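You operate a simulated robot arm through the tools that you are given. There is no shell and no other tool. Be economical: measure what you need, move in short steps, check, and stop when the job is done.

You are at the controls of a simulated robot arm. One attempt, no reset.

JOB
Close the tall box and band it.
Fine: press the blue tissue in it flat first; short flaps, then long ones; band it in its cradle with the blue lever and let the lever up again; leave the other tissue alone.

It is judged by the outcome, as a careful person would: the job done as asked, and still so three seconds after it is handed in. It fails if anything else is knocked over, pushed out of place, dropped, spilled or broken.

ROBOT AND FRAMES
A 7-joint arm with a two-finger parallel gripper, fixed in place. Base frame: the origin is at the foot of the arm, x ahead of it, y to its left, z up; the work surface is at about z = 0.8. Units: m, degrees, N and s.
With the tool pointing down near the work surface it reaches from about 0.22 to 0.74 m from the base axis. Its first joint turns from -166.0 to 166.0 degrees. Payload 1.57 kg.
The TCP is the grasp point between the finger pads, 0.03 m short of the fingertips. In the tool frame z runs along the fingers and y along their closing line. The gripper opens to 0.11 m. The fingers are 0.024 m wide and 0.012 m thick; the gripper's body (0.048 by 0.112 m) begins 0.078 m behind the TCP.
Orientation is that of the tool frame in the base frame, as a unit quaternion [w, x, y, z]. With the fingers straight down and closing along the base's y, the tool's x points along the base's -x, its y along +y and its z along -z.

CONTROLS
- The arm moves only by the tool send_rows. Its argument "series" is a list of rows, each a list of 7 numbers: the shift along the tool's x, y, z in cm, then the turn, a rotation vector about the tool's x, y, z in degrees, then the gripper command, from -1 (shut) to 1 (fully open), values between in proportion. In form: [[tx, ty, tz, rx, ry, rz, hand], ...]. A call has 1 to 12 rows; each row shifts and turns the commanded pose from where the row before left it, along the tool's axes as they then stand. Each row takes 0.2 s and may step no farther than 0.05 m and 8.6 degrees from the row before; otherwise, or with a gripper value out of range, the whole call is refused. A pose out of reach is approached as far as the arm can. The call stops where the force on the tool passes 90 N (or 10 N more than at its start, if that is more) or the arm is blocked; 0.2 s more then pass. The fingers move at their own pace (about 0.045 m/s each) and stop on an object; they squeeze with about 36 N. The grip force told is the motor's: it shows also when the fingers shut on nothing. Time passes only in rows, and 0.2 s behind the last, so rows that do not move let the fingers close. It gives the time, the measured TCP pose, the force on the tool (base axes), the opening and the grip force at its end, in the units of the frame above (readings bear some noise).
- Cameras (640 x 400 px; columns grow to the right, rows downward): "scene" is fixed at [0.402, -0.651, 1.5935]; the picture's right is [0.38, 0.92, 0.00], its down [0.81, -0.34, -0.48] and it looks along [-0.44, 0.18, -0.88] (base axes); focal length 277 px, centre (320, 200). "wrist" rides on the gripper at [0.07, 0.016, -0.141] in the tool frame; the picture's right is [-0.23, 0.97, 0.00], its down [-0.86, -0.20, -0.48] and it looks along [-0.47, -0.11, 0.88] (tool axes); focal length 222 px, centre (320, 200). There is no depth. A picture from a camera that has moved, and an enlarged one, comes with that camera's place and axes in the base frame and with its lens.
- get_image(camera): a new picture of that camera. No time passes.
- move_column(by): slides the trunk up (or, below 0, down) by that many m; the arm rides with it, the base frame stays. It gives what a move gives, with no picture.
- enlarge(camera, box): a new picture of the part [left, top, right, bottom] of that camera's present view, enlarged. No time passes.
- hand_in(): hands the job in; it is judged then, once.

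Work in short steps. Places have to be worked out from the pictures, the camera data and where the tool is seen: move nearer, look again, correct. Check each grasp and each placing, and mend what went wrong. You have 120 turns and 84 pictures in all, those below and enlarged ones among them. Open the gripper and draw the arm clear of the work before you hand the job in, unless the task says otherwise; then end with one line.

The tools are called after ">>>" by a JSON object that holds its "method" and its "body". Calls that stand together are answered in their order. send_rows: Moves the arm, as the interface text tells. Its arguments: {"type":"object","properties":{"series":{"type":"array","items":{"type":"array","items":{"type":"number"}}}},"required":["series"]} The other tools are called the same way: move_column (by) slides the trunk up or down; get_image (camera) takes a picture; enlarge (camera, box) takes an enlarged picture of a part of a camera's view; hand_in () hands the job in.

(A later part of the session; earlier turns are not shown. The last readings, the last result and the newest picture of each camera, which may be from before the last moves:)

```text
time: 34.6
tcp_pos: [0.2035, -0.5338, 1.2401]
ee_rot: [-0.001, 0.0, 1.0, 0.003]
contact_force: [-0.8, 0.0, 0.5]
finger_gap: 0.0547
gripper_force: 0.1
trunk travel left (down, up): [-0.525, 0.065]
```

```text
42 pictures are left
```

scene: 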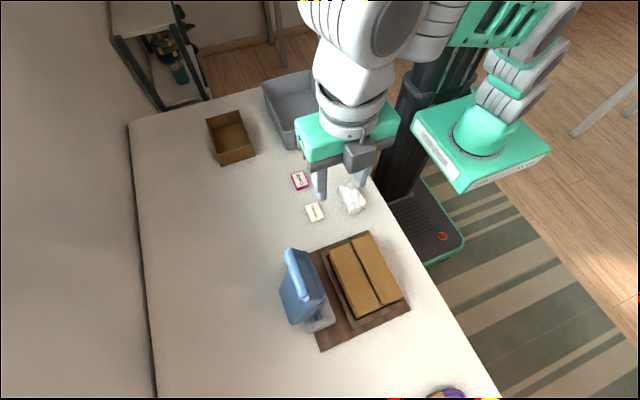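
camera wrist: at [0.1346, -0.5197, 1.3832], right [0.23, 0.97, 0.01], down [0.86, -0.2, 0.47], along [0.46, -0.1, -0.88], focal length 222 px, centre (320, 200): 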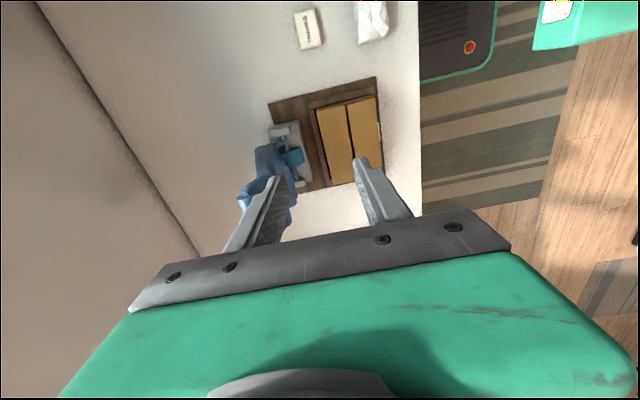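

>>> {"method": "enlarge", "body": {"camera": "wrist", "box": [220, 90, 340, 220]}}

```text
3.08 times, centred on (280, 155) of wrist
camera zoom: at [0.1346, -0.5197, 1.3832], right [0.23, 0.97, 0.01], down [0.86, -0.2, 0.47], along [0.46, -0.1, -0.88], focal length 684 px, centre (443, 338)
```

zoom: 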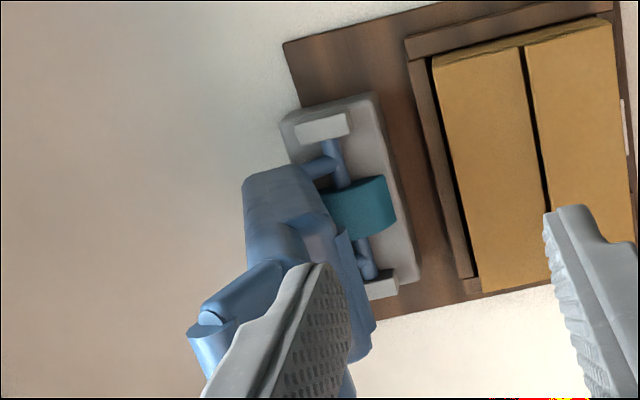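

The handle bar's −x end measures (0.24, −0.648, 1.12). I go above the bar with the fingers about 7 cm apart, to hook it from both sides.

>>> {"method": "send_rows", "body": {"series": [[-3, -3.5, 0, 0, 0, 0, 0.27], [-2.85, -3.5, 0, 0, 0, 0, 0.27], [0, -3, 0, 0, 0, 0, 0.27], [0, -2.1, 0, 0, 0, 0, 0.27]]}}

>>> {"method": "get_image", "body": {"camera": "wrist"}}

>>> {"method": "enlarge", "body": {"camera": "scene", "box": [240, 170, 420, 330]}}

```text
time: 35.6
tcp_pos: [0.2378, -0.5658, 1.2245]
ee_rot: [-0.002, 0.002, 1.0, 0.003]
contact_force: [0.3, 0.3, -1.0]
finger_gap: 0.0699
gripper_force: 0.2
out of reach, approached as far as the arm can: row 1, 2, 3, 4
trunk travel left (down, up): [-0.525, 0.065]
```

```text
40 pictures are left
camera wrist: at [0.1692, -0.5508, 1.3656], right [0.23, 0.97, 0.01], down [0.86, -0.2, 0.47], along [0.46, -0.1, -0.88], focal length 222 px, centre (320, 200)
```

wrist: 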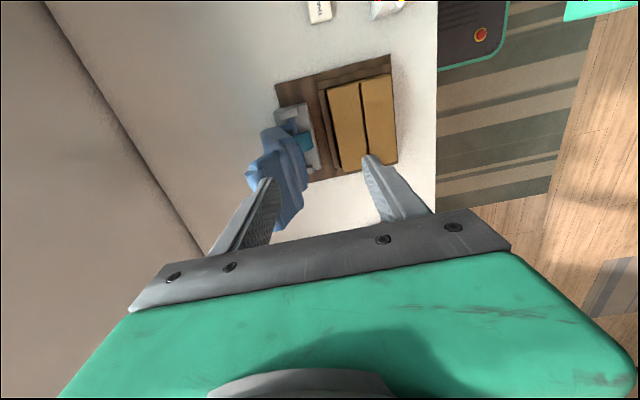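

```text
2.50 times, centred on (330, 250) of scene
camera zoom: at [0.402, -0.651, 1.5935], right [0.38, 0.92, 0.0], down [0.81, -0.34, -0.48], along [-0.44, 0.18, -0.88], focal length 692 px, centre (295, 75)
```

zoom: 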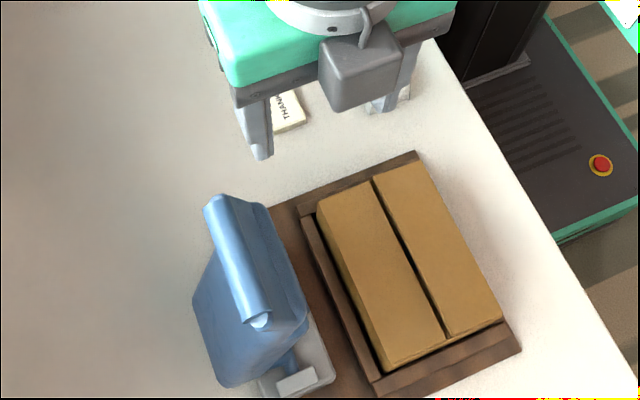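

Straight down is out of reach that high. Instead I raise the trunk, close the fingers and lean the tool 35° toward −y, so a fingertip can hook over the bar from behind; the leaned camera will also show the lever better.

>>> {"method": "move_column", "body": {"by": 0.064}}

>>> {"method": "send_rows", "body": {"series": [[0, 3, 0, 0, 0, 0, -1], [0, 0, 0, 7, 0, 0, -1], [0, 0, 0, 7, 0, 0, -1], [0, 0, 0, 7, 0, 0, -1], [0, 0, 0, 7, 0, 0, -1], [0, 0, 0, 7, 0, 0, -1]]}}

>>> {"method": "get_image", "body": {"camera": "wrist"}}

```text
time: 36.6
tcp_pos: [0.2379, -0.5655, 1.2877]
ee_rot: [-0.001, 0.001, 1.0, 0.004]
contact_force: [-0.2, -0.4, -0.9]
finger_gap: 0.07
gripper_force: 0.0
trunk travel left (down, up): [-0.589, 0.001]
```

```text
time: 38.0
tcp_pos: [0.2571, -0.5727, 1.3639]
ee_rot: [-0.003, 0.0, 0.957, -0.29]
contact_force: [0.1, 0.5, 0.3]
finger_gap: 0.0003
gripper_force: 21.1
out of reach, approached as far as the arm can: row 5, 6
trunk travel left (down, up): [-0.589, 0.001]
```

```text
38 pictures are left
camera wrist: at [0.1889, -0.4809, 1.4728], right [0.23, 0.81, -0.54], down [0.86, 0.1, 0.5], along [0.46, -0.58, -0.67], focal length 222 px, centre (320, 200)
```

wrist: 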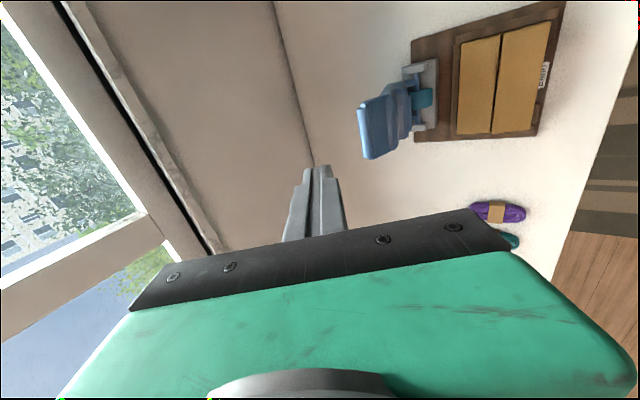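

>>> {"method": "enlarge", "body": {"camera": "wrist", "box": [340, 40, 460, 170]}}

```text
3.08 times, centred on (400, 105) of wrist
camera zoom: at [0.1889, -0.4809, 1.4728], right [0.23, 0.81, -0.54], down [0.86, 0.1, 0.5], along [0.46, -0.58, -0.67], focal length 684 px, centre (74, 492)
```

zoom: 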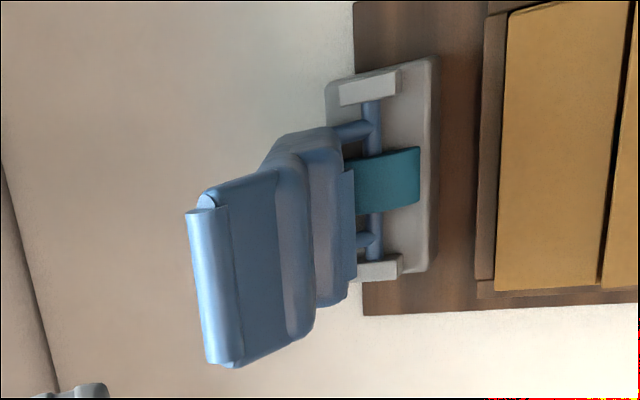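

The bar is now fixed at x 0.238–0.326, y≈−0.648, z≈1.122, with open space behind it. I go to a pre-pose up along the tool line, above and behind the bar.

>>> {"method": "send_rows", "body": {"series": [[-0.57, 0.79, 4.07, 0, 0, 0, -1], [-0.57, 0.79, 4.07, 0, 0, 0, -1], [-0.57, 0.79, 4.07, 0, 0, 0, -1], [-0.57, 0.79, 4.07, 0, 0, 0, -1]]}}

>>> {"method": "get_image", "body": {"camera": "wrist"}}

>>> {"method": "enlarge", "body": {"camera": "scene", "box": [240, 170, 420, 330]}}

```text
time: 39.0
tcp_pos: [0.2796, -0.6281, 1.2546]
ee_rot: [-0.003, 0.002, 0.959, -0.283]
contact_force: [-0.1, -0.5, -0.4]
finger_gap: 0.0002
gripper_force: 21.4
out of reach, approached as far as the arm can: row 1, 3, 4
trunk travel left (down, up): [-0.589, 0.001]
```

```text
36 pictures are left
camera wrist: at [0.2121, -0.5377, 1.3652], right [0.23, 0.82, -0.53], down [0.86, 0.09, 0.51], along [0.46, -0.57, -0.68], focal length 222 px, centre (320, 200)
```

wrist: 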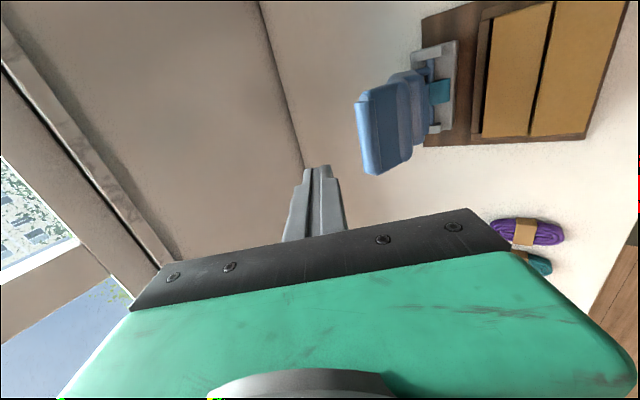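

```text
2.50 times, centred on (330, 250) of scene
camera zoom: at [0.402, -0.651, 1.5935], right [0.38, 0.92, 0.0], down [0.81, -0.34, -0.48], along [-0.44, 0.18, -0.88], focal length 692 px, centre (295, 75)
```

zoom: 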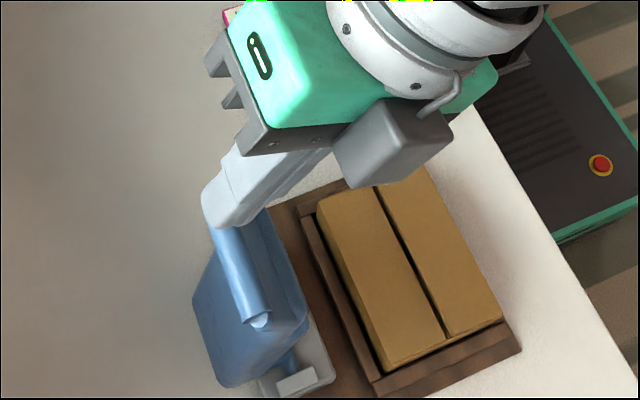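

The tool line passes about 5 cm behind the bar, which clears it. I descend along it to bring the tip just behind the bar.

>>> {"method": "send_rows", "body": {"series": [[0, 0.2, 3.7, 0, 0, 0, -1], [0, 0.2, 3.7, 0, 0, 0, -1], [0, 0.2, 3.7, 0, 0, 0, -1]]}}

>>> {"method": "get_image", "body": {"camera": "wrist"}}

>>> {"method": "enlarge", "body": {"camera": "scene", "box": [240, 170, 420, 330]}}

```text
time: 39.8
tcp_pos: [0.274, -0.6316, 1.2399]
ee_rot: [-0.004, 0.001, 0.963, -0.271]
contact_force: [0.9, 0.8, 0.3]
finger_gap: 0.0001
gripper_force: 21.5
out of reach, approached as far as the arm can: row 1, 2, 3
trunk travel left (down, up): [-0.589, 0.001]
```

```text
34 pictures are left
camera wrist: at [0.2071, -0.5442, 1.3523], right [0.23, 0.83, -0.51], down [0.86, 0.08, 0.51], along [0.46, -0.55, -0.69], focal length 222 px, centre (320, 200)
```

wrist: 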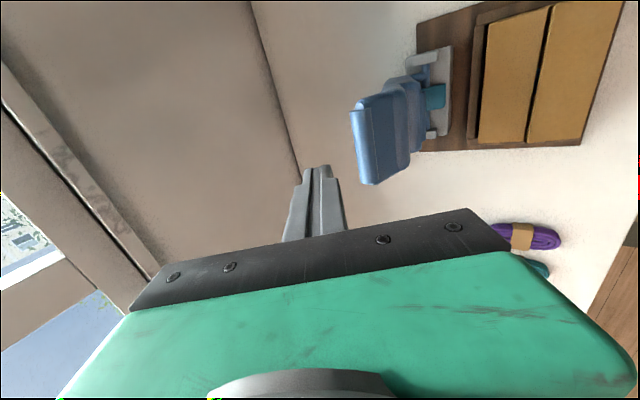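

```text
2.50 times, centred on (330, 250) of scene
camera zoom: at [0.402, -0.651, 1.5935], right [0.38, 0.92, 0.0], down [0.81, -0.34, -0.48], along [-0.44, 0.18, -0.88], focal length 692 px, centre (295, 75)
```

zoom: 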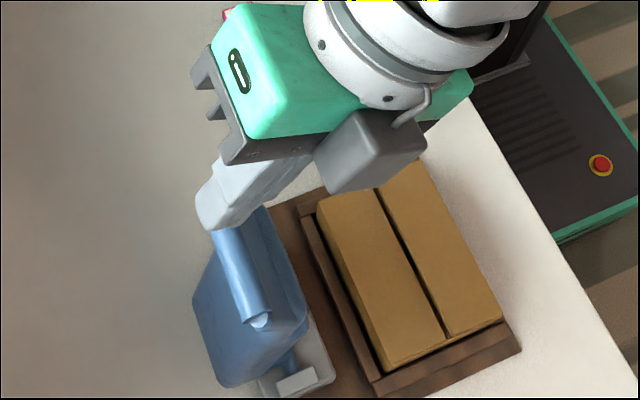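

The leaned reach seems limited by the wrist's bend, not distance. I reduce the lean to 20° and go to a matching pre-pose above and behind the bar.

>>> {"method": "send_rows", "body": {"series": [[0.7, 0, -0.5, -5.7, 0, 0, -1], [0.7, 0, 0, -5.7, 0, 0, -1], [0, -0.8, 1.5, 0, 0, 0, -1], [0, -0.8, 1.5, 0, 0, 0, -1]]}}

```text
time: 40.8
tcp_pos: [0.2597, -0.655, 1.2204]
ee_rot: [-0.003, 0.003, 0.985, -0.175]
contact_force: [0.1, -0.2, -0.1]
finger_gap: 0.0
gripper_force: 21.0
trunk travel left (down, up): [-0.589, 0.001]
```

That worked with no reach warning. I descend along the tool axis to place the tip behind the bar.

>>> {"method": "send_rows", "body": {"series": [[0, 0, 2.5, 0, 0, 0, -1], [0, 0, 2.5, 0, 0, 0, -1], [0, 0, 2.4, 0, 0, 0, -1]]}}

>>> {"method": "enlarge", "body": {"camera": "scene", "box": [240, 170, 420, 330]}}

>>> {"method": "get_image", "body": {"camera": "wrist"}}

```text
time: 41.6
tcp_pos: [0.2585, -0.6617, 1.1547]
ee_rot: [-0.004, 0.001, 0.984, -0.176]
contact_force: [-1.0, 0.5, -0.2]
finger_gap: 0.0
gripper_force: 21.5
out of reach, approached as far as the arm can: row 2, 3
trunk travel left (down, up): [-0.589, 0.001]
```

```text
2.50 times, centred on (330, 250) of scene
camera zoom: at [0.402, -0.651, 1.5935], right [0.38, 0.92, 0.0], down [0.81, -0.34, -0.48], along [-0.44, 0.18, -0.88], focal length 692 px, centre (295, 75)
```

zoom: 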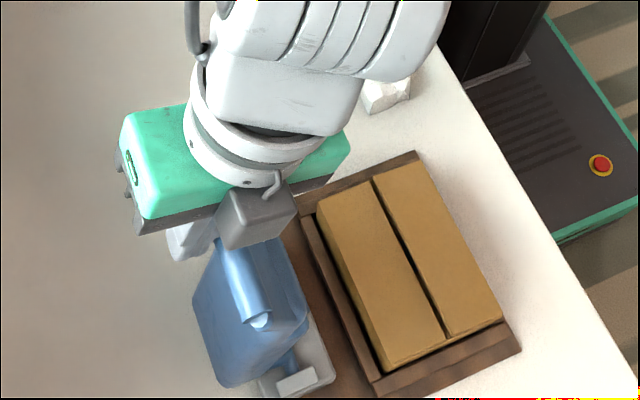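

```text
31 pictures are left
camera wrist: at [0.1902, -0.5986, 1.2814], right [0.23, 0.91, -0.34], down [0.86, -0.03, 0.51], along [0.46, -0.41, -0.79], focal length 222 px, centre (320, 200)
```

wrist: 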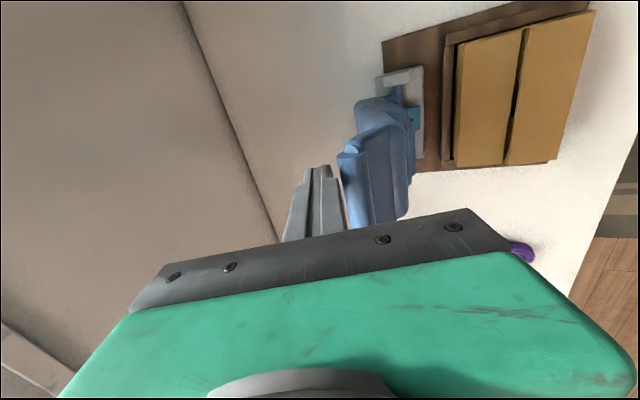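

The finger is just behind the bar (−y side), tip level with its centre, no contact. I go straight down 1.5 cm for more overlap, then start pulling +y.

>>> {"method": "send_rows", "body": {"series": [[0, 0.26, 0.7, 0, 0, 0, -1], [0, 0.26, 0.7, 0, 0, 0, -1]]}}

```text
time: 42.2
tcp_pos: [0.2562, -0.6612, 1.138]
ee_rot: [-0.003, 0.002, 0.985, -0.174]
contact_force: [-0.7, 0.6, -0.5]
finger_gap: 0.0001
gripper_force: 21.1
trunk travel left (down, up): [-0.589, 0.001]
```

>>> {"method": "send_rows", "body": {"series": [[0, 1.41, -0.51, 0, 0, 0, -1], [0, 1.41, -0.51, 0, 0, 0, -1], [0, 1.41, -0.51, 0, 0, 0, -1], [0, 1.41, -0.51, 0, 0, 0, -1]]}}

>>> {"method": "enlarge", "body": {"camera": "scene", "box": [240, 170, 420, 330]}}

```text
time: 43.2
tcp_pos: [0.2683, -0.631, 1.145]
ee_rot: [-0.004, 0.001, 0.985, -0.174]
contact_force: [-0.3, -0.7, 0.8]
finger_gap: 0.0002
gripper_force: 21.7
out of reach, approached as far as the arm can: row 2, 3, 4
trunk travel left (down, up): [-0.589, 0.001]
```

```text
2.50 times, centred on (330, 250) of scene
camera zoom: at [0.402, -0.651, 1.5935], right [0.38, 0.92, 0.0], down [0.81, -0.34, -0.48], along [-0.44, 0.18, -0.88], focal length 692 px, centre (295, 75)
```

zoom: 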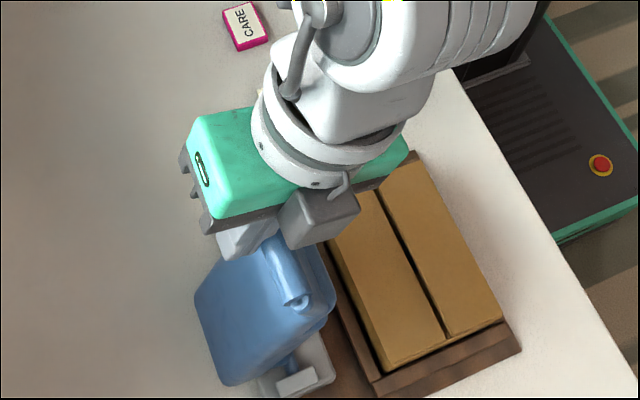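

The lever is coming forward with almost no resistance. I keep pulling +y while taking the lean out.

>>> {"method": "send_rows", "body": {"series": [[0, 1.4, -0.3, -3, 0, 0, -1], [0, 1.4, -0.3, -3, 0, 0, -1], [0, 1.5, -0.2, -3, 0, 0, -1], [0, 1.5, -0.1, -3, 0, 0, -1]]}}

>>> {"method": "enlarge", "body": {"camera": "scene", "box": [240, 170, 420, 330]}}

>>> {"method": "get_image", "body": {"camera": "wrist"}}

```text
time: 44.2
tcp_pos: [0.2709, -0.5838, 1.1381]
ee_rot: [-0.005, 0.003, 0.998, -0.069]
contact_force: [0.5, 0.9, 1.6]
finger_gap: 0.0
gripper_force: 20.8
out of reach, approached as far as the arm can: row 1, 2
trunk travel left (down, up): [-0.589, 0.001]
```

```text
2.50 times, centred on (330, 250) of scene
camera zoom: at [0.402, -0.651, 1.5935], right [0.38, 0.92, 0.0], down [0.81, -0.34, -0.48], along [-0.44, 0.18, -0.88], focal length 692 px, centre (295, 75)
```

zoom: 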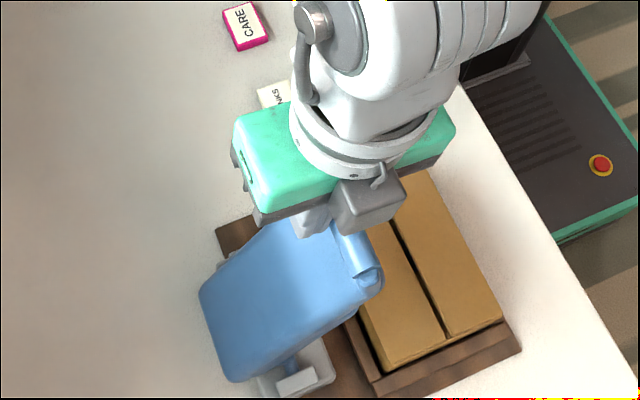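

```text
28 pictures are left
camera wrist: at [0.203, -0.5486, 1.2771], right [0.23, 0.96, -0.14], down [0.86, -0.14, 0.49], along [0.46, -0.23, -0.86], focal length 222 px, centre (320, 200)
```

wrist: 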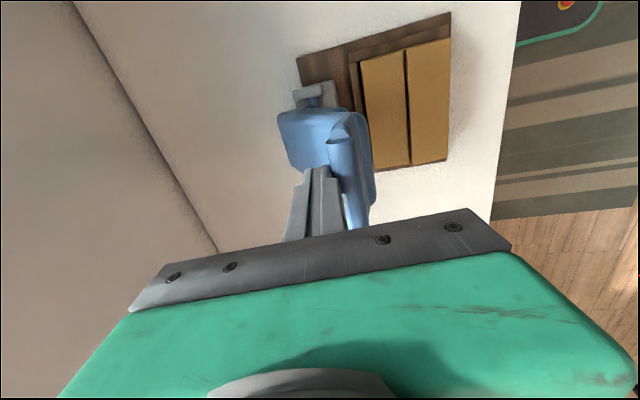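

The lever follows well (about 15° past vertical). I straighten the tool and follow the bar's arc (radius ≈0.25 about y −0.62, z 0.87) to about 45°.

>>> {"method": "send_rows", "body": {"series": [[0, 1, 0.2, -4, 0, 0, -1], [0, 2, 0.7, -3.9, 0, 0, -1], [0, 1.6, 0.7, 0, 0, 0, -1], [0, 1.6, 0.7, 0, 0, 0, -1], [0, 2.6, 1.6, 0, 0, 0, -1], [0, 2.6, 1.7, 0, 0, 0, -1]]}}

>>> {"method": "enlarge", "body": {"camera": "scene", "box": [240, 170, 420, 330]}}

>>> {"method": "get_image", "body": {"camera": "wrist"}}

```text
time: 45.6
tcp_pos: [0.3008, -0.5343, 1.118]
ee_rot: [-0.004, 0.003, 1.0, 0.001]
contact_force: [0.8, -0.4, 0.0]
finger_gap: 0.0001
gripper_force: 21.5
out of reach, approached as far as the arm can: row 3, 4, 5, 6
trunk travel left (down, up): [-0.589, 0.001]
```

```text
2.50 times, centred on (330, 250) of scene
camera zoom: at [0.402, -0.651, 1.5935], right [0.38, 0.92, 0.0], down [0.81, -0.34, -0.48], along [-0.44, 0.18, -0.88], focal length 692 px, centre (295, 75)
```

zoom: 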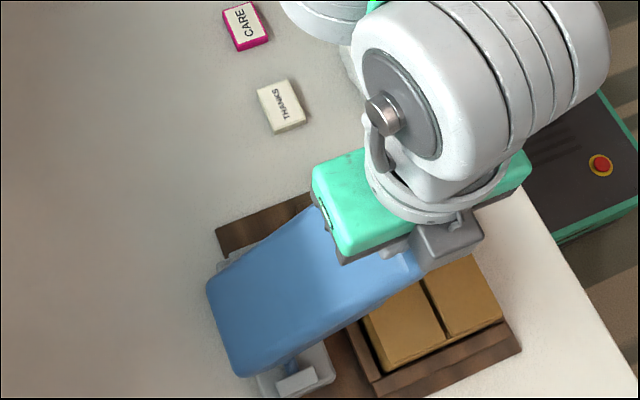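

```text
26 pictures are left
camera wrist: at [0.2337, -0.5193, 1.2598], right [0.23, 0.97, 0.0], down [0.86, -0.2, 0.47], along [0.46, -0.11, -0.88], focal length 222 px, centre (320, 200)
```

wrist: 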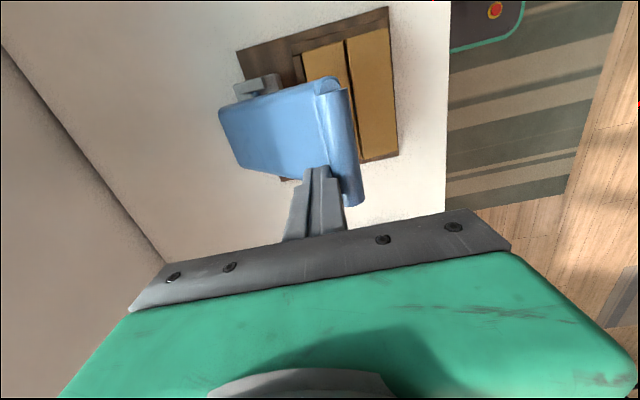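

The arm is stuck at some joint limit in this posture, though the lever stands at about 40°. I back up to reset the posture and see whether the lever stays by itself.

>>> {"method": "send_rows", "body": {"series": [[0, 0, -3, 0, 0, 0, -1], [2, 0, -3, 0, 0, 0, -1], [2, 2, 0, 0, 0, 0, -1], [0, 3, 0, 0, 0, 0, -1]]}}

>>> {"method": "enlarge", "body": {"camera": "scene", "box": [240, 170, 420, 330]}}

```text
time: 46.6
tcp_pos: [0.2613, -0.488, 1.1797]
ee_rot: [-0.003, 0.003, 1.0, -0.003]
contact_force: [1.0, -1.4, 0.5]
finger_gap: 0.0
gripper_force: 21.8
trunk travel left (down, up): [-0.589, 0.001]
```

```text
2.50 times, centred on (330, 250) of scene
camera zoom: at [0.402, -0.651, 1.5935], right [0.38, 0.92, 0.0], down [0.81, -0.34, -0.48], along [-0.44, 0.18, -0.88], focal length 692 px, centre (295, 75)
```

zoom: 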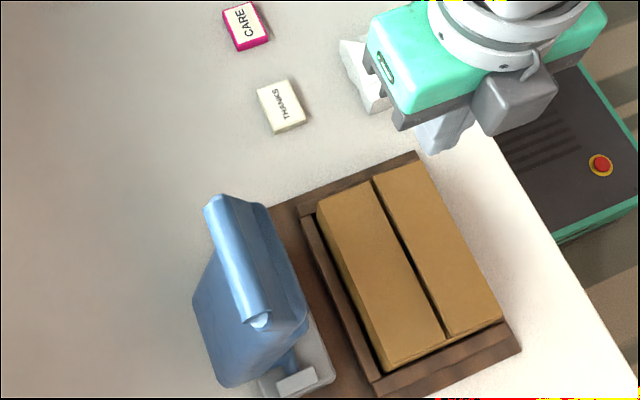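

The lever springs back up once released, so it lowers its own return, but I need one continuous stroke. Better plan: turn the gripper 90° so it closes along x and pinch the bar by its two ends (8.8 cm apart). I turn in place first, with the gripper open.

>>> {"method": "send_rows", "body": {"series": [[0, 1, -1, 0, 0, 8.2, 0], [0, 1, -1, 0, 0, 8.2, 1], [0, 0, 0, 0, 0, 8.2, 1], [0, 0, 0, 0, 0, 8.2, 1], [0, 0, 0, 0, 0, 8.2, 1], [0, 0, 0, 0, 0, 8.2, 1], [0, 0, 0, 0, 0, 8.2, 1], [0, 0, 0, 0, 0, 8.2, 1], [0, 0, 0, 0, 0, 8.2, 1], [0, 0, 0, 0, 0, 8.2, 1], [0, 0, 0, 0, 0, 8, 1]]}}

>>> {"method": "get_image", "body": {"camera": "wrist"}}

```text
time: 49.0
tcp_pos: [0.2628, -0.463, 1.1987]
ee_rot: [0.0, 0.711, 0.703, -0.004]
contact_force: [0.0, 0.1, -0.1]
finger_gap: 0.1099
gripper_force: 0.0
trunk travel left (down, up): [-0.589, 0.001]
```

```text
24 pictures are left
camera wrist: at [0.281, -0.3941, 1.3391], right [0.97, -0.23, -0.01], down [-0.2, -0.85, 0.48], along [-0.12, -0.47, -0.88], focal length 222 px, centre (320, 200)
```

wrist: 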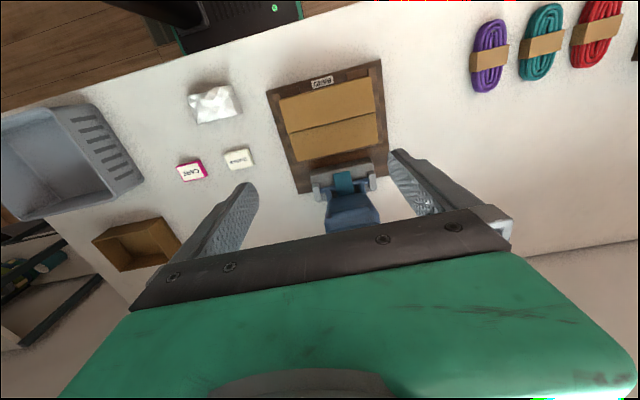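

The view is good, with the lever between the open fingers. I lean 20° toward −y and move to a pre-grasp 8 cm up the tool line from the bar at (0.282, −0.648, 1.122).

>>> {"method": "send_rows", "body": {"series": [[0, 0.65, 0, 0, -7, 0, 1], [0, 0.65, 0, 0, -7, 0, 1], [0, 0.6, 0, 0, -6, 0, 1], [-3.71, 0, 1.35, 0, 0, 0, 1], [-3.71, 0, 1.35, 0, 0, 0, 1], [-3.71, 0, 1.35, 0, 0, 0, 1], [-3.71, 0, 1.35, 0, 0, 0, 1]]}}

>>> {"method": "get_image", "body": {"camera": "wrist"}}

```text
time: 50.6
tcp_pos: [0.2779, -0.6239, 1.1985]
ee_rot: [0.086, 0.703, 0.7, -0.094]
contact_force: [-0.2, -0.5, -1.4]
finger_gap: 0.11
gripper_force: 0.1
out of reach, approached as far as the arm can: row 2, 3
trunk travel left (down, up): [-0.589, 0.001]
```

```text
23 pictures are left
camera wrist: at [0.2966, -0.5206, 1.3173], right [0.97, -0.23, 0.05], down [-0.2, -0.71, 0.68], along [-0.12, -0.67, -0.73], focal length 222 px, centre (320, 200)
```

wrist: 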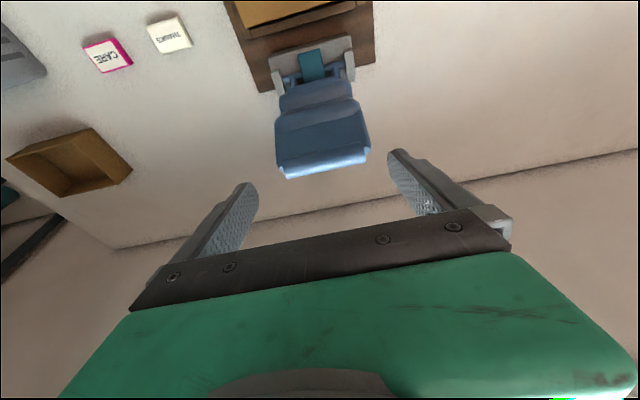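

The bar's ends re-measure at x 0.239 and 0.327, centre 0.283. I slide down the tool line so the fingers straddle the bar ends.

>>> {"method": "send_rows", "body": {"series": [[-0.13, 0.25, 2.7, 0, 0, 0, 1], [-0.13, 0.25, 2.7, 0, 0, 0, 1], [-0.13, 0, 2.6, 0, 0, 0, 1]]}}

>>> {"method": "get_image", "body": {"camera": "wrist"}}

>>> {"method": "enlarge", "body": {"camera": "scene", "box": [240, 170, 420, 330]}}

```text
time: 51.4
tcp_pos: [0.2829, -0.6465, 1.1213]
ee_rot: [0.086, 0.703, 0.699, -0.095]
contact_force: [0.6, -0.6, 0.0]
finger_gap: 0.1101
gripper_force: 0.0
trunk travel left (down, up): [-0.589, 0.001]
```

```text
22 pictures are left
camera wrist: at [0.3011, -0.5446, 1.2407], right [0.97, -0.23, 0.05], down [-0.2, -0.7, 0.68], along [-0.12, -0.67, -0.73], focal length 222 px, centre (320, 200)
```

wrist: 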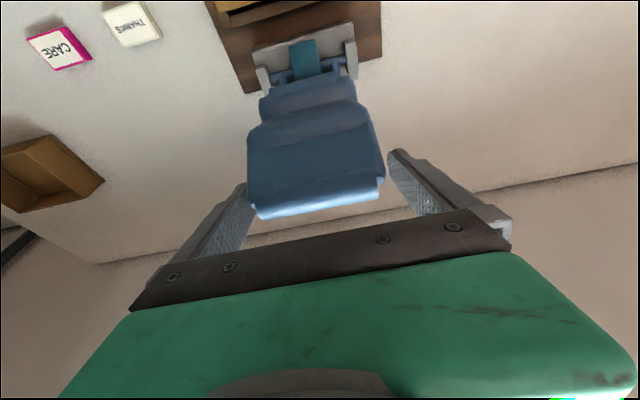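

```text
2.50 times, centred on (330, 250) of scene
camera zoom: at [0.402, -0.651, 1.5935], right [0.38, 0.92, 0.0], down [0.81, -0.34, -0.48], along [-0.44, 0.18, -0.88], focal length 692 px, centre (295, 75)
```

zoom: 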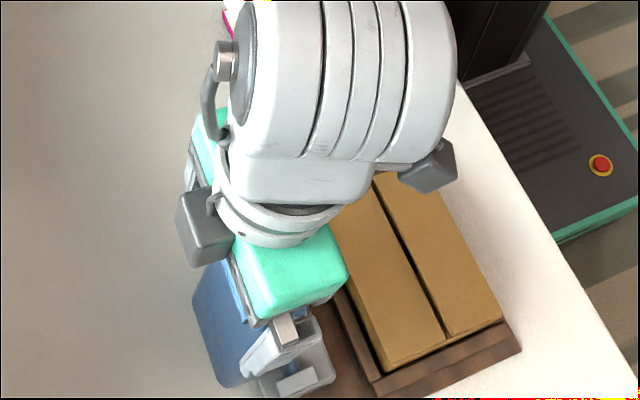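

The bar lies between the fingers. I close on its ends.

>>> {"method": "send_rows", "body": {"series": [[0, 0, 0, 0, 0, 0, 0], [0, 0, 0, 0, 0, 0, -1], [0, 0, 0, 0, 0, 0, -1], [0, 0, 0, 0, 0, 0, -1]]}}

>>> {"method": "get_image", "body": {"camera": "wrist"}}

```text
time: 52.4
tcp_pos: [0.2797, -0.6466, 1.1212]
ee_rot: [0.085, 0.704, 0.699, -0.094]
contact_force: [-9.2, 0.2, -0.4]
finger_gap: 0.1012
gripper_force: 39.9
trunk travel left (down, up): [-0.589, 0.001]
```

```text
20 pictures are left
camera wrist: at [0.2992, -0.5448, 1.2409], right [0.97, -0.23, 0.05], down [-0.2, -0.71, 0.68], along [-0.12, -0.67, -0.73], focal length 222 px, centre (320, 200)
```

wrist: 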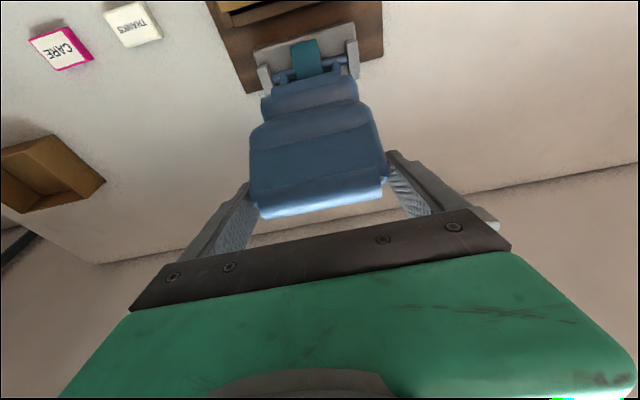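

Firmly gripped (39.9 N, 0.101 m across the handle). I now draw the handle along its arc in small steps, the first 40°.

>>> {"method": "send_rows", "body": {"series": [[2.12, -0.2, -0.6, 0, 0, 0, -1], [2.12, -0.1, -0.6, 0, 0, 0, -1], [2.19, 0, -0.21, 0, 0, 0, -1], [2.19, 0, -0.21, 0, 0, 0, -1], [2.19, 0, 0.17, 0, 0, 0, -1], [2.19, 0, 0.17, 0, 0, 0, -1], [2.14, 0, 0.55, 0, 0, 0, -1], [2.14, 0, 0.55, 0, 0, 0, -1]]}}

>>> {"method": "get_image", "body": {"camera": "wrist"}}

```text
time: 53.6
tcp_pos: [0.28, -0.595, 1.138]
ee_rot: [0.069, 0.709, 0.694, -0.103]
contact_force: [-71.3, -0.9, -8.0]
finger_gap: 0.101
gripper_force: 45.2
out of reach, approached as far as the arm can: row 2, 3, 4, 5, 6
trunk travel left (down, up): [-0.589, 0.001]
stopped in row 6: the force on the tool passed its limit (the readings are from after the stop); the commanded pose is now the measured one
```

```text
19 pictures are left
camera wrist: at [0.3058, -0.4943, 1.2567], right [0.97, -0.25, 0.01], down [-0.19, -0.71, 0.68], along [-0.16, -0.66, -0.73], focal length 222 px, centre (320, 200)
```

wrist: 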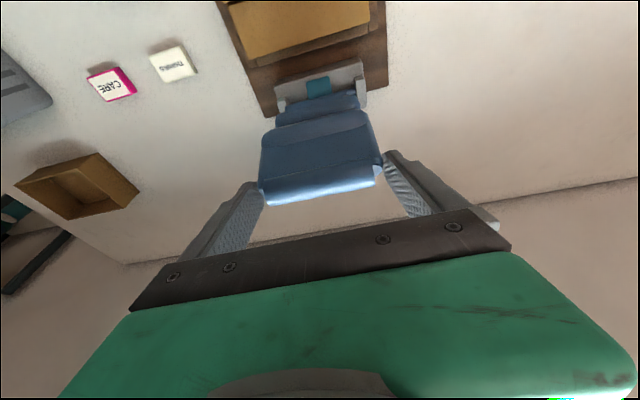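

The handle began to move, but with this lean the arm hits a joint limit and twists sideways, loading it in x. I let go (the lever just springs back between the fingers), draw back up and take the lean out.

>>> {"method": "send_rows", "body": {"series": [[0, 0, 0, 0, 0, 0, 0.5], [0, 0, 0, 0, 0, 0, 1], [0, 0, -3, 0, 0, 0, 1], [0, 0, -3, 0, 0, 0, 1], [0, 0, -3, 0, 0, 0, 1], [0, 0, 0, 0, 7, 0, 1], [0, 0, 0, 0, 7, 0, 1]]}}

>>> {"method": "enlarge", "body": {"camera": "scene", "box": [240, 170, 420, 330]}}

```text
time: 55.2
tcp_pos: [0.3032, -0.5712, 1.2241]
ee_rot: [-0.012, 0.712, 0.702, -0.013]
contact_force: [0.4, -0.4, 1.2]
finger_gap: 0.1102
gripper_force: 0.0
trunk travel left (down, up): [-0.589, 0.001]
```

```text
2.50 times, centred on (330, 250) of scene
camera zoom: at [0.402, -0.651, 1.5935], right [0.38, 0.92, 0.0], down [0.81, -0.34, -0.48], along [-0.44, 0.18, -0.88], focal length 692 px, centre (295, 75)
```

zoom: 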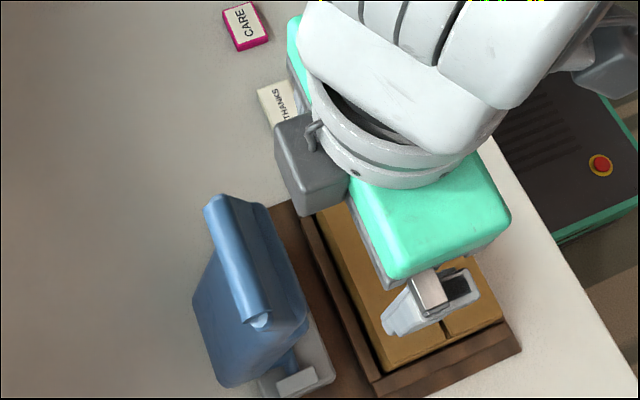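

The lever is upright and undamaged. I first test the arc in free air with the tool vertical, in front of the lever, to see whether the arm can follow it.

>>> {"method": "send_rows", "body": {"series": [[0.6, -1, 3.9, -2, 0, 0, 1], [0.6, -1, 4, 0, 0, 0, 1], [4.16, 0, 1.43, 0, 0, 0, 1], [3.86, 0, 2.14, 0, 0, 0, 1], [3.42, 0, 2.77, 0, 0, 0, 1], [2.89, 0, 3.32, 0, 0, 0, 1]]}}

```text
time: 56.6
tcp_pos: [0.2902, -0.425, 1.0891]
ee_rot: [-0.004, 0.712, 0.702, 0.008]
contact_force: [0.8, 0.0, 0.9]
finger_gap: 0.1102
gripper_force: 0.0
out of reach, approached as far as the arm can: row 5, 6
trunk travel left (down, up): [-0.589, 0.001]
```

Even in free air the arm stalls near (0.28, −0.44, 1.08) with the trunk this high. I test the same arc end with the trunk back at its original height, still away from everything.

>>> {"method": "move_column", "body": {"by": -0.064}}

>>> {"method": "send_rows", "body": {"series": [[0, -0.8, -2.5, 0, 0, 0, 1], [0, 0, -3.5, 0, 0, 0, 1], [-4, 0, -2, 0, 0, 0, 1], [-4, 0, -2, 0, 0, 0, 1], [-4, 0, -1, 0, 0, 0, 1], [4.16, 0, 1.43, 0, 0, 0, 1], [3.86, 0, 2.14, 0, 0, 0, 1], [3.42, 0, 2.77, 0, 0, 0, 1], [2.89, 0, 3.32, 0, 0, 0, 1], [2.26, 0, 3.78, 0, 0, 0, 1]]}}

```text
time: 57.7
tcp_pos: [0.2893, -0.4261, 1.024]
ee_rot: [-0.005, 0.711, 0.703, 0.01]
contact_force: [-0.6, 1.0, 0.3]
finger_gap: 0.1104
gripper_force: 0.2
trunk travel left (down, up): [-0.525, 0.065]
```

```text
time: 59.9
tcp_pos: [0.2819, -0.3835, 1.026]
ee_rot: [-0.007, 0.712, 0.702, 0.011]
contact_force: [-0.5, -0.3, 1.0]
finger_gap: 0.11
gripper_force: 0.1
out of reach, approached as far as the arm can: row 5, 10
trunk travel left (down, up): [-0.525, 0.065]
```

Only the innermost, lowest point fell short now. I suspect the last joint is near its limit with this yaw; I test by trying to turn a little further.

>>> {"method": "send_rows", "body": {"series": [[0, 0, -1.5, 0, 0, 8, 1], [0, 0, 0, 0, 0, 8, 1]]}}

```text
time: 60.5
tcp_pos: [0.2839, -0.3843, 1.0398]
ee_rot: [-0.005, 0.803, 0.596, 0.008]
contact_force: [-1.3, 0.0, -0.1]
finger_gap: 0.1098
gripper_force: 0.2
trunk travel left (down, up): [-0.525, 0.065]
```

>>> {"method": "send_rows", "body": {"series": [[0, 0, 3, 0, 0, -8, 1], [0, 0, 3, 0, 0, -8, 1], [0, 0, 3, 0, 0, 0, 1]]}}

```text
time: 61.3
tcp_pos: [0.2843, -0.3896, 1.0224]
ee_rot: [-0.01, 0.711, 0.703, 0.014]
contact_force: [-0.5, 0.3, -0.4]
finger_gap: 0.1099
gripper_force: 0.1
out of reach, approached as far as the arm can: row 1, 2, 3
trunk travel left (down, up): [-0.525, 0.065]
```

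It still can't go lower here, though earlier with the original yaw it did. I turn back to the original yaw and test the same descent.

>>> {"method": "send_rows", "body": {"series": [[0, 0, -1, 0, 0, -8.5, 1], [0, 0, 0, 0, 0, -8.5, 1], [0, 0, 0, 0, 0, -8.5, 1], [0, 0, 0, 0, 0, -8.5, 1], [0, 0, 0, 0, 0, -8.5, 1], [0, 0, 0, 0, 0, -8.5, 1], [0, 0, 0, 0, 0, -8.5, 1], [0, 0, 0, 0, 0, -8.5, 1], [0, 0, 0, 0, 0, -8.5, 1], [0, 0, 0, 0, 0, -8.5, 1], [0, 0, 0, 0, 0, -5.7, 1]]}}

>>> {"method": "send_rows", "body": {"series": [[0, 1, 3, 0, 0, 0, 1], [0, 1, 3, 0, 0, 0, 1], [0, 0, 2, 0, 0, 0, 1]]}}

```text
time: 63.7
tcp_pos: [0.2868, -0.3854, 1.0249]
ee_rot: [0.001, -0.001, 1.0, 0.012]
contact_force: [0.3, 0.1, -0.3]
finger_gap: 0.1102
gripper_force: 0.0
out of reach, approached as far as the arm can: row 1
trunk travel left (down, up): [-0.525, 0.065]
```

```text
time: 64.5
tcp_pos: [0.3056, -0.3764, 1.0263]
ee_rot: [0.013, 0.001, 1.0, 0.027]
contact_force: [0.7, 1.1, -0.6]
finger_gap: 0.1099
gripper_force: 0.1
out of reach, approached as far as the arm can: row 1, 2, 3
trunk travel left (down, up): [-0.525, 0.065]
```

The posture itself has drifted (it's not the yaw). I look at the arm's shape.

>>> {"method": "get_image", "body": {"camera": "scene"}}

```text
17 pictures are left
```

scene: 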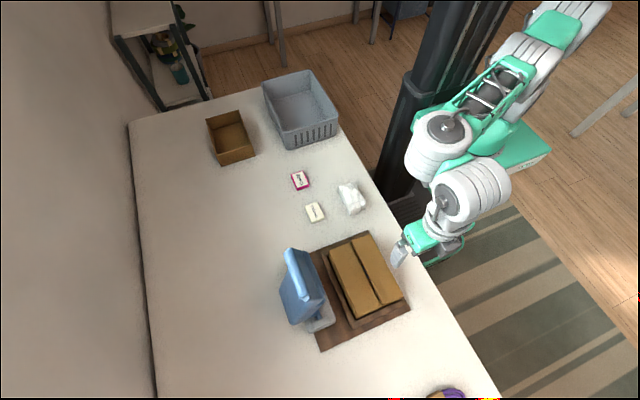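

I return toward the starting pose, where the joints were comfortable, and come back the way I first came.

>>> {"method": "send_rows", "body": {"series": [[2, 0, -4, 0, 0, 0, 1], [2, 0, -4, 0, 0, 0, 1], [4, 0, -3, 0, 0, 0, 1], [4, 0, -3, 0, 0, 0, 1], [4, 0, -3, 0, 0, 0, 1], [4, 0, -3, 0, 0, 0, 1], [4, 0, -1, 0, 0, 0, 1]]}}

>>> {"method": "send_rows", "body": {"series": [[-4, -1, 0, 0, 0, 0, -1], [-4, -1, 2, 0, 0, 0, -1], [-4, -1, 3, 0, 0, 0, -1], [-4, 0, 3, 0, 0, 0, -1], [-4, 2, 3, 0, 0, 0, -1], [-2, 2, 3, 0, 0, 0, -1], [0, 0, 3, 0, 0, 0, -1], [0, 0, 4, 0, 0, 0, -1]]}}

```text
time: 66.1
tcp_pos: [0.0484, -0.3859, 1.2102]
ee_rot: [0.005, 0.0, 1.0, 0.01]
contact_force: [-0.3, 0.5, 0.0]
finger_gap: 0.11
gripper_force: 0.1
trunk travel left (down, up): [-0.525, 0.065]
```

```text
refused: row 3 steps farther than a row can; nothing moved
```

>>> {"method": "send_rows", "body": {"series": [[-4, -1, 0, 0, 0, 0, -1], [-4, -1, 2, 0, 0, 0, -1], [-3.5, -1, 3, 0, 0, 0, -1], [-3.5, 0, 3, 0, 0, 0, -1], [-3, 2, 3, 0, 0, 0, -1], [-3, 2, 3, 0, 0, 0, -1], [-3, 0, 3, 0, 0, 0, -1], [0, 0, 4, 0, 0, 0, -1]]}}

```text
time: 67.9
tcp_pos: [0.2948, -0.3777, 1.0246]
ee_rot: [0.003, 0.0, 1.0, 0.014]
contact_force: [-0.9, 0.0, -0.1]
finger_gap: 0.0002
gripper_force: 21.4
out of reach, approached as far as the arm can: row 8
trunk travel left (down, up): [-0.525, 0.065]
```

The arm has a floor of about z 1.03 relative to the trunk in this posture, so I'll let the trunk do the vertical part: hook the bar from behind as before, pull +y with the arm and lower with the trunk alternately. First up, trunk up, and out over the box.

>>> {"method": "send_rows", "body": {"series": [[0, 0, -4, 0, 0, 0, -1], [1, 0, -4, 0, 0, 0, -1], [1, -3.5, -3, 0, 0, 0, -1], [1, -3.5, 0, 0, 0, 0, -1], [0, -4, 0, 0, 0, 0, -1]]}}

>>> {"method": "move_column", "body": {"by": 0.064}}

>>> {"method": "send_rows", "body": {"series": [[0, -2, 0, 7, 0, 0, -1], [0, -2, 0, 7, 0, 0, -1], [0, -2, 0, 6, 0, 0, -1]]}}

```text
time: 69.1
tcp_pos: [0.2598, -0.4832, 1.1103]
ee_rot: [0.004, 0.0, 1.0, 0.009]
contact_force: [-0.1, 0.1, 0.1]
finger_gap: 0.0003
gripper_force: 21.0
trunk travel left (down, up): [-0.525, 0.065]
```

```text
time: 70.1
tcp_pos: [0.261, -0.4838, 1.1748]
ee_rot: [0.003, 0.001, 1.0, 0.01]
contact_force: [0.8, -0.3, 0.4]
finger_gap: 0.0
gripper_force: 20.9
trunk travel left (down, up): [-0.589, 0.001]
```

```text
time: 70.9
tcp_pos: [0.2698, -0.5673, 1.2234]
ee_rot: [0.001, 0.003, 0.987, -0.158]
contact_force: [0.4, -0.8, 0.1]
finger_gap: 0.0001
gripper_force: 21.7
out of reach, approached as far as the arm can: row 2, 3
trunk travel left (down, up): [-0.589, 0.001]
```

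>>> {"method": "send_rows", "body": {"series": [[0.3, -2.9, 0.9, 0, 0, 0, -1], [0.3, -2.9, 0.9, 0, 0, 0, -1], [0.3, -2.9, 0.9, 0, 0, 0, -1]]}}

```text
time: 71.7
tcp_pos: [0.2616, -0.6583, 1.2255]
ee_rot: [0.004, 0.001, 0.986, -0.164]
contact_force: [-0.2, 0.0, -0.7]
finger_gap: 0.0
gripper_force: 21.4
trunk travel left (down, up): [-0.589, 0.001]
```

>>> {"method": "send_rows", "body": {"series": [[0, 0, 2.4, 0, 0, 0, -1], [0, 0, 2.4, 0, 0, 0, -1], [0, 0, 2.2, 0, 0, 0, -1]]}}

```text
time: 72.5
tcp_pos: [0.262, -0.669, 1.1813]
ee_rot: [0.006, 0.001, 0.986, -0.164]
contact_force: [0.2, -0.2, 0.6]
finger_gap: 0.0001
gripper_force: 21.8
out of reach, approached as far as the arm can: row 2, 3
trunk travel left (down, up): [-0.589, 0.001]
```

The arm is behind the bar at y −0.669. I use the trunk to sink 4.3 cm straight down behind it.

>>> {"method": "move_column", "body": {"by": -0.043}}

>>> {"method": "enlarge", "body": {"camera": "wrist", "box": [220, 40, 460, 240]}}

```text
time: 73.3
tcp_pos: [0.2604, -0.6692, 1.1367]
ee_rot: [0.005, 0.001, 0.986, -0.164]
contact_force: [0.0, 0.1, 0.0]
finger_gap: 0.0
gripper_force: 21.4
trunk travel left (down, up): [-0.546, 0.044]
```

```text
2.00 times, centred on (340, 140) of wrist
camera zoom: at [0.1913, -0.609, 1.2655], right [0.23, 0.92, -0.31], down [0.85, -0.03, 0.53], along [0.47, -0.39, -0.79], focal length 444 px, centre (280, 320)
```

zoom: 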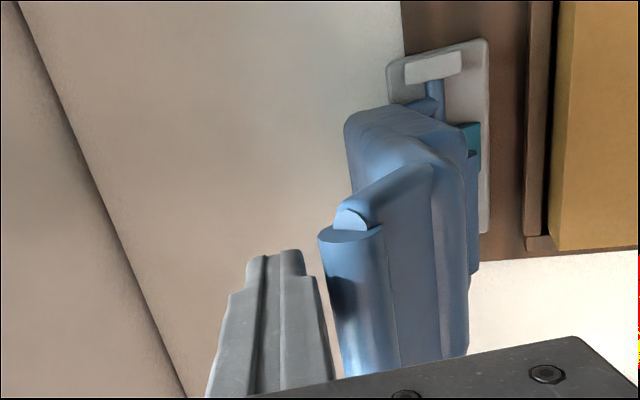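

The finger is behind the handle with good overlap. I pull +y while removing the lean.

>>> {"method": "send_rows", "body": {"series": [[0, 1.7, -0.5, -3.7, 0, 0, -1], [0, 1.75, -0.4, -3.7, 0, 0, -1], [0, 1.75, -0.3, -3.7, 0, 0, -1], [0, 1.8, -0.2, -3.7, 0, 0, -1], [0, 1.8, 0, -3.7, 0, 0, -1]]}}

```text
time: 74.5
tcp_pos: [0.2624, -0.5835, 1.1348]
ee_rot: [0.005, -0.001, 1.0, -0.009]
contact_force: [0.7, -1.5, 0.2]
finger_gap: 0.0002
gripper_force: 20.9
trunk travel left (down, up): [-0.546, 0.044]
```

No limit this time, and light contact. Trunk down 4 cm, then pull on to y≈−0.50.

>>> {"method": "move_column", "body": {"by": -0.04}}

>>> {"method": "send_rows", "body": {"series": [[0, 2, 0, 0, 0, 0, -1], [0, 2, 0, 0, 0, 0, -1], [0, 2, 0, 0, 0, 0, -1], [0, 2, 0, 0, 0, 0, -1]]}}

>>> {"method": "enlarge", "body": {"camera": "scene", "box": [240, 170, 420, 330]}}

```text
time: 75.4
tcp_pos: [0.263, -0.5828, 1.095]
ee_rot: [0.005, -0.001, 1.0, -0.008]
contact_force: [-0.3, -1.6, -1.3]
finger_gap: 0.0003
gripper_force: 20.7
trunk travel left (down, up): [-0.506, 0.084]
```

```text
time: 76.4
tcp_pos: [0.2619, -0.5031, 1.0945]
ee_rot: [0.005, 0.0, 1.0, -0.009]
contact_force: [0.2, -0.1, 0.2]
finger_gap: 0.0001
gripper_force: 20.8
trunk travel left (down, up): [-0.506, 0.084]
```

```text
2.50 times, centred on (330, 250) of scene
camera zoom: at [0.402, -0.651, 1.5935], right [0.38, 0.92, 0.0], down [0.81, -0.34, -0.48], along [-0.44, 0.18, -0.88], focal length 692 px, centre (295, 75)
```

zoom: 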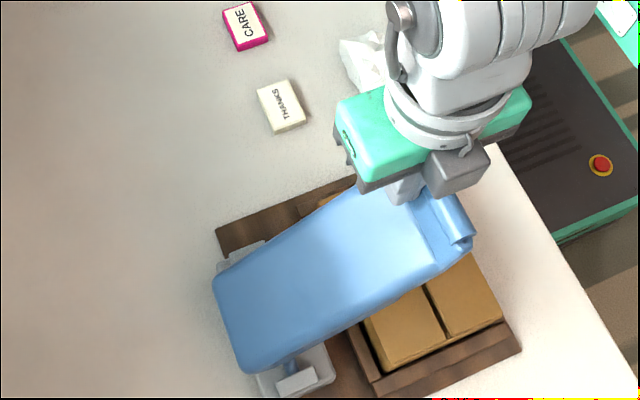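

The lever is about 45° down and following. Trunk down 6 cm, then pull to y≈−0.44.

>>> {"method": "move_column", "body": {"by": -0.06}}

>>> {"method": "send_rows", "body": {"series": [[0, 2, 0, 0, 0, 0, -1], [0, 2, 0, 0, 0, 0, -1], [0, 1.5, 0, 0, 0, 0, -1]]}}

>>> {"method": "enlarge", "body": {"camera": "scene", "box": [240, 170, 420, 330]}}

```text
time: 77.4
tcp_pos: [0.2624, -0.5039, 1.0324]
ee_rot: [0.005, 0.001, 1.0, -0.01]
contact_force: [-1.0, -1.1, -0.6]
finger_gap: 0.0001
gripper_force: 21.2
trunk travel left (down, up): [-0.446, 0.144]
```

```text
time: 78.2
tcp_pos: [0.2635, -0.4476, 1.0329]
ee_rot: [0.005, 0.0, 1.0, -0.009]
contact_force: [0.8, -0.8, 0.2]
finger_gap: 0.0
gripper_force: 21.3
trunk travel left (down, up): [-0.446, 0.144]
```

```text
2.50 times, centred on (330, 250) of scene
camera zoom: at [0.402, -0.651, 1.5935], right [0.38, 0.92, 0.0], down [0.81, -0.34, -0.48], along [-0.44, 0.18, -0.88], focal length 692 px, centre (295, 75)
```

zoom: 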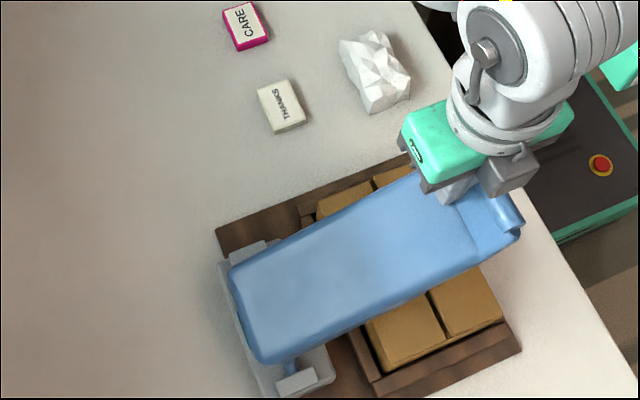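

About 65° down. I shift to the lever's midline and push down 5 cm with the trunk, watching the force.

>>> {"method": "send_rows", "body": {"series": [[-0.8, 0.5, 0, 0, 0, 0, -1], [-0.8, 0.5, 0, 0, 0, 0, -1]]}}

>>> {"method": "move_column", "body": {"by": -0.05}}

>>> {"method": "enlarge", "body": {"camera": "scene", "box": [240, 170, 420, 330]}}

```text
time: 78.8
tcp_pos: [0.2785, -0.4394, 1.0325]
ee_rot: [0.004, 0.001, 1.0, -0.007]
contact_force: [-1.3, -4.4, -3.3]
finger_gap: 0.0
gripper_force: 21.9
trunk travel left (down, up): [-0.446, 0.144]
```

```text
time: 79.7
tcp_pos: [0.279, -0.4382, 0.9835]
ee_rot: [0.004, 0.0, 1.0, -0.008]
contact_force: [0.6, -1.1, -0.4]
finger_gap: 0.0
gripper_force: 20.9
trunk travel left (down, up): [-0.396, 0.194]
```

```text
2.50 times, centred on (330, 250) of scene
camera zoom: at [0.402, -0.651, 1.5935], right [0.38, 0.92, 0.0], down [0.81, -0.34, -0.48], along [-0.44, 0.18, -0.88], focal length 692 px, centre (295, 75)
```

zoom: 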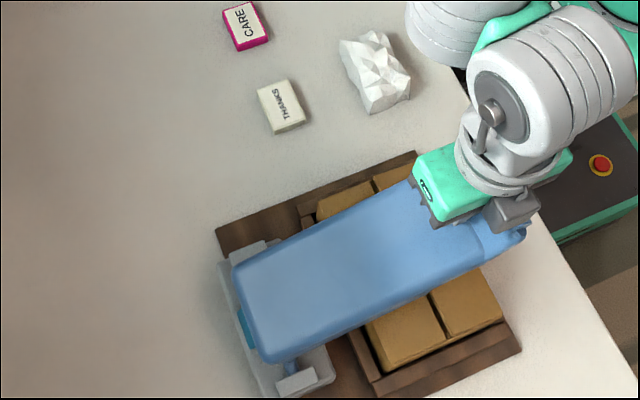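

I continue down with the arm in 1 cm rows, since that stops on force.

>>> {"method": "send_rows", "body": {"series": [[0, 0, 1, 0, 0, 0, -1], [0, 0, 1, 0, 0, 0, -1], [0, 0, 1, 0, 0, 0, -1], [0, 0, 1, 0, 0, 0, -1]]}}

>>> {"method": "enlarge", "body": {"camera": "scene", "box": [240, 170, 420, 330]}}

```text
time: 80.7
tcp_pos: [0.28, -0.4389, 0.9425]
ee_rot: [0.006, -0.001, 1.0, -0.01]
contact_force: [-0.7, -0.3, 0.4]
finger_gap: 0.0
gripper_force: 21.0
trunk travel left (down, up): [-0.396, 0.194]
```

```text
2.50 times, centred on (330, 250) of scene
camera zoom: at [0.402, -0.651, 1.5935], right [0.38, 0.92, 0.0], down [0.81, -0.34, -0.48], along [-0.44, 0.18, -0.88], focal length 692 px, centre (295, 75)
```

zoom: 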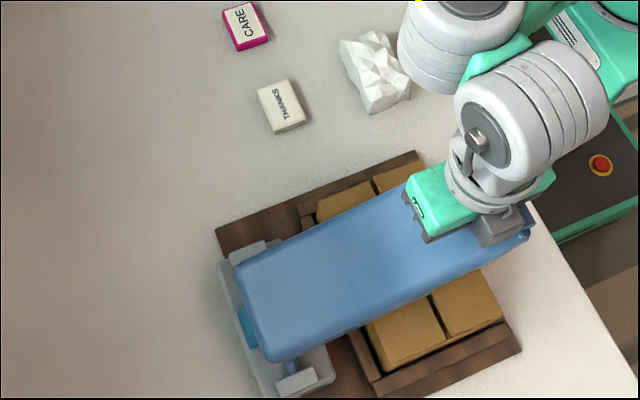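

>>> {"method": "send_rows", "body": {"series": [[0, 0, 0.7, 0, 0, 0, -1], [0, 0, 0.7, 0, 0, 0, -1], [0, 0, 0.6, 0, 0, 0, -1]]}}

```text
time: 81.5
tcp_pos: [0.2803, -0.4397, 0.9227]
ee_rot: [0.005, 0.0, 1.0, -0.009]
contact_force: [0.2, -0.2, -0.2]
finger_gap: 0.0
gripper_force: 21.5
trunk travel left (down, up): [-0.396, 0.194]
```

No force yet at tip z 0.893; I check with the wrist camera where lever and box stand.

>>> {"method": "get_image", "body": {"camera": "wrist"}}

```text
11 pictures are left
camera wrist: at [0.2098, -0.4212, 1.0631], right [0.23, 0.97, -0.01], down [0.85, -0.19, 0.49], along [0.47, -0.12, -0.87], focal length 222 px, centre (320, 200)
```

wrist: 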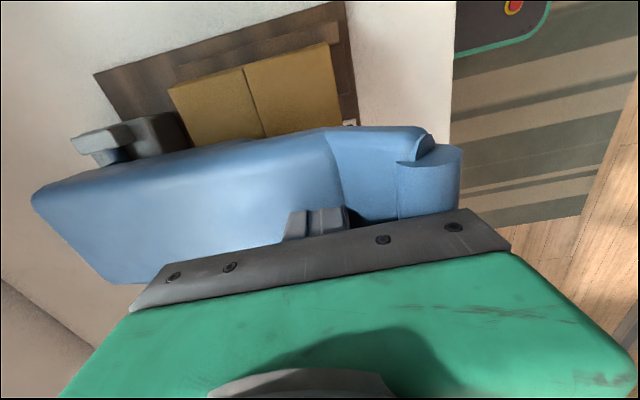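

The lever is nearly level over the box with the finger on it. I keep pressing down gently.

>>> {"method": "send_rows", "body": {"series": [[0, 0, 0.6, 0, 0, 0, -1], [0, 0, 0.6, 0, 0, 0, -1], [0, 0, 0.6, 0, 0, 0, -1]]}}

```text
time: 82.3
tcp_pos: [0.2935, -0.4396, 0.9153]
ee_rot: [0.009, -0.001, 1.0, 0.001]
contact_force: [-0.4, 0.5, 1.2]
finger_gap: 0.0001
gripper_force: 21.5
out of reach, approached as far as the arm can: row 3
trunk travel left (down, up): [-0.396, 0.194]
```

The arm reached its floor; I go on with the trunk in 1 cm steps.

>>> {"method": "move_column", "body": {"by": -0.01}}

```text
time: 82.9
tcp_pos: [0.292, -0.4392, 0.9077]
ee_rot: [0.01, -0.001, 1.0, -0.003]
contact_force: [0.6, 2.0, 28.2]
finger_gap: 0.0
gripper_force: 21.3
trunk travel left (down, up): [-0.386, 0.204]
```

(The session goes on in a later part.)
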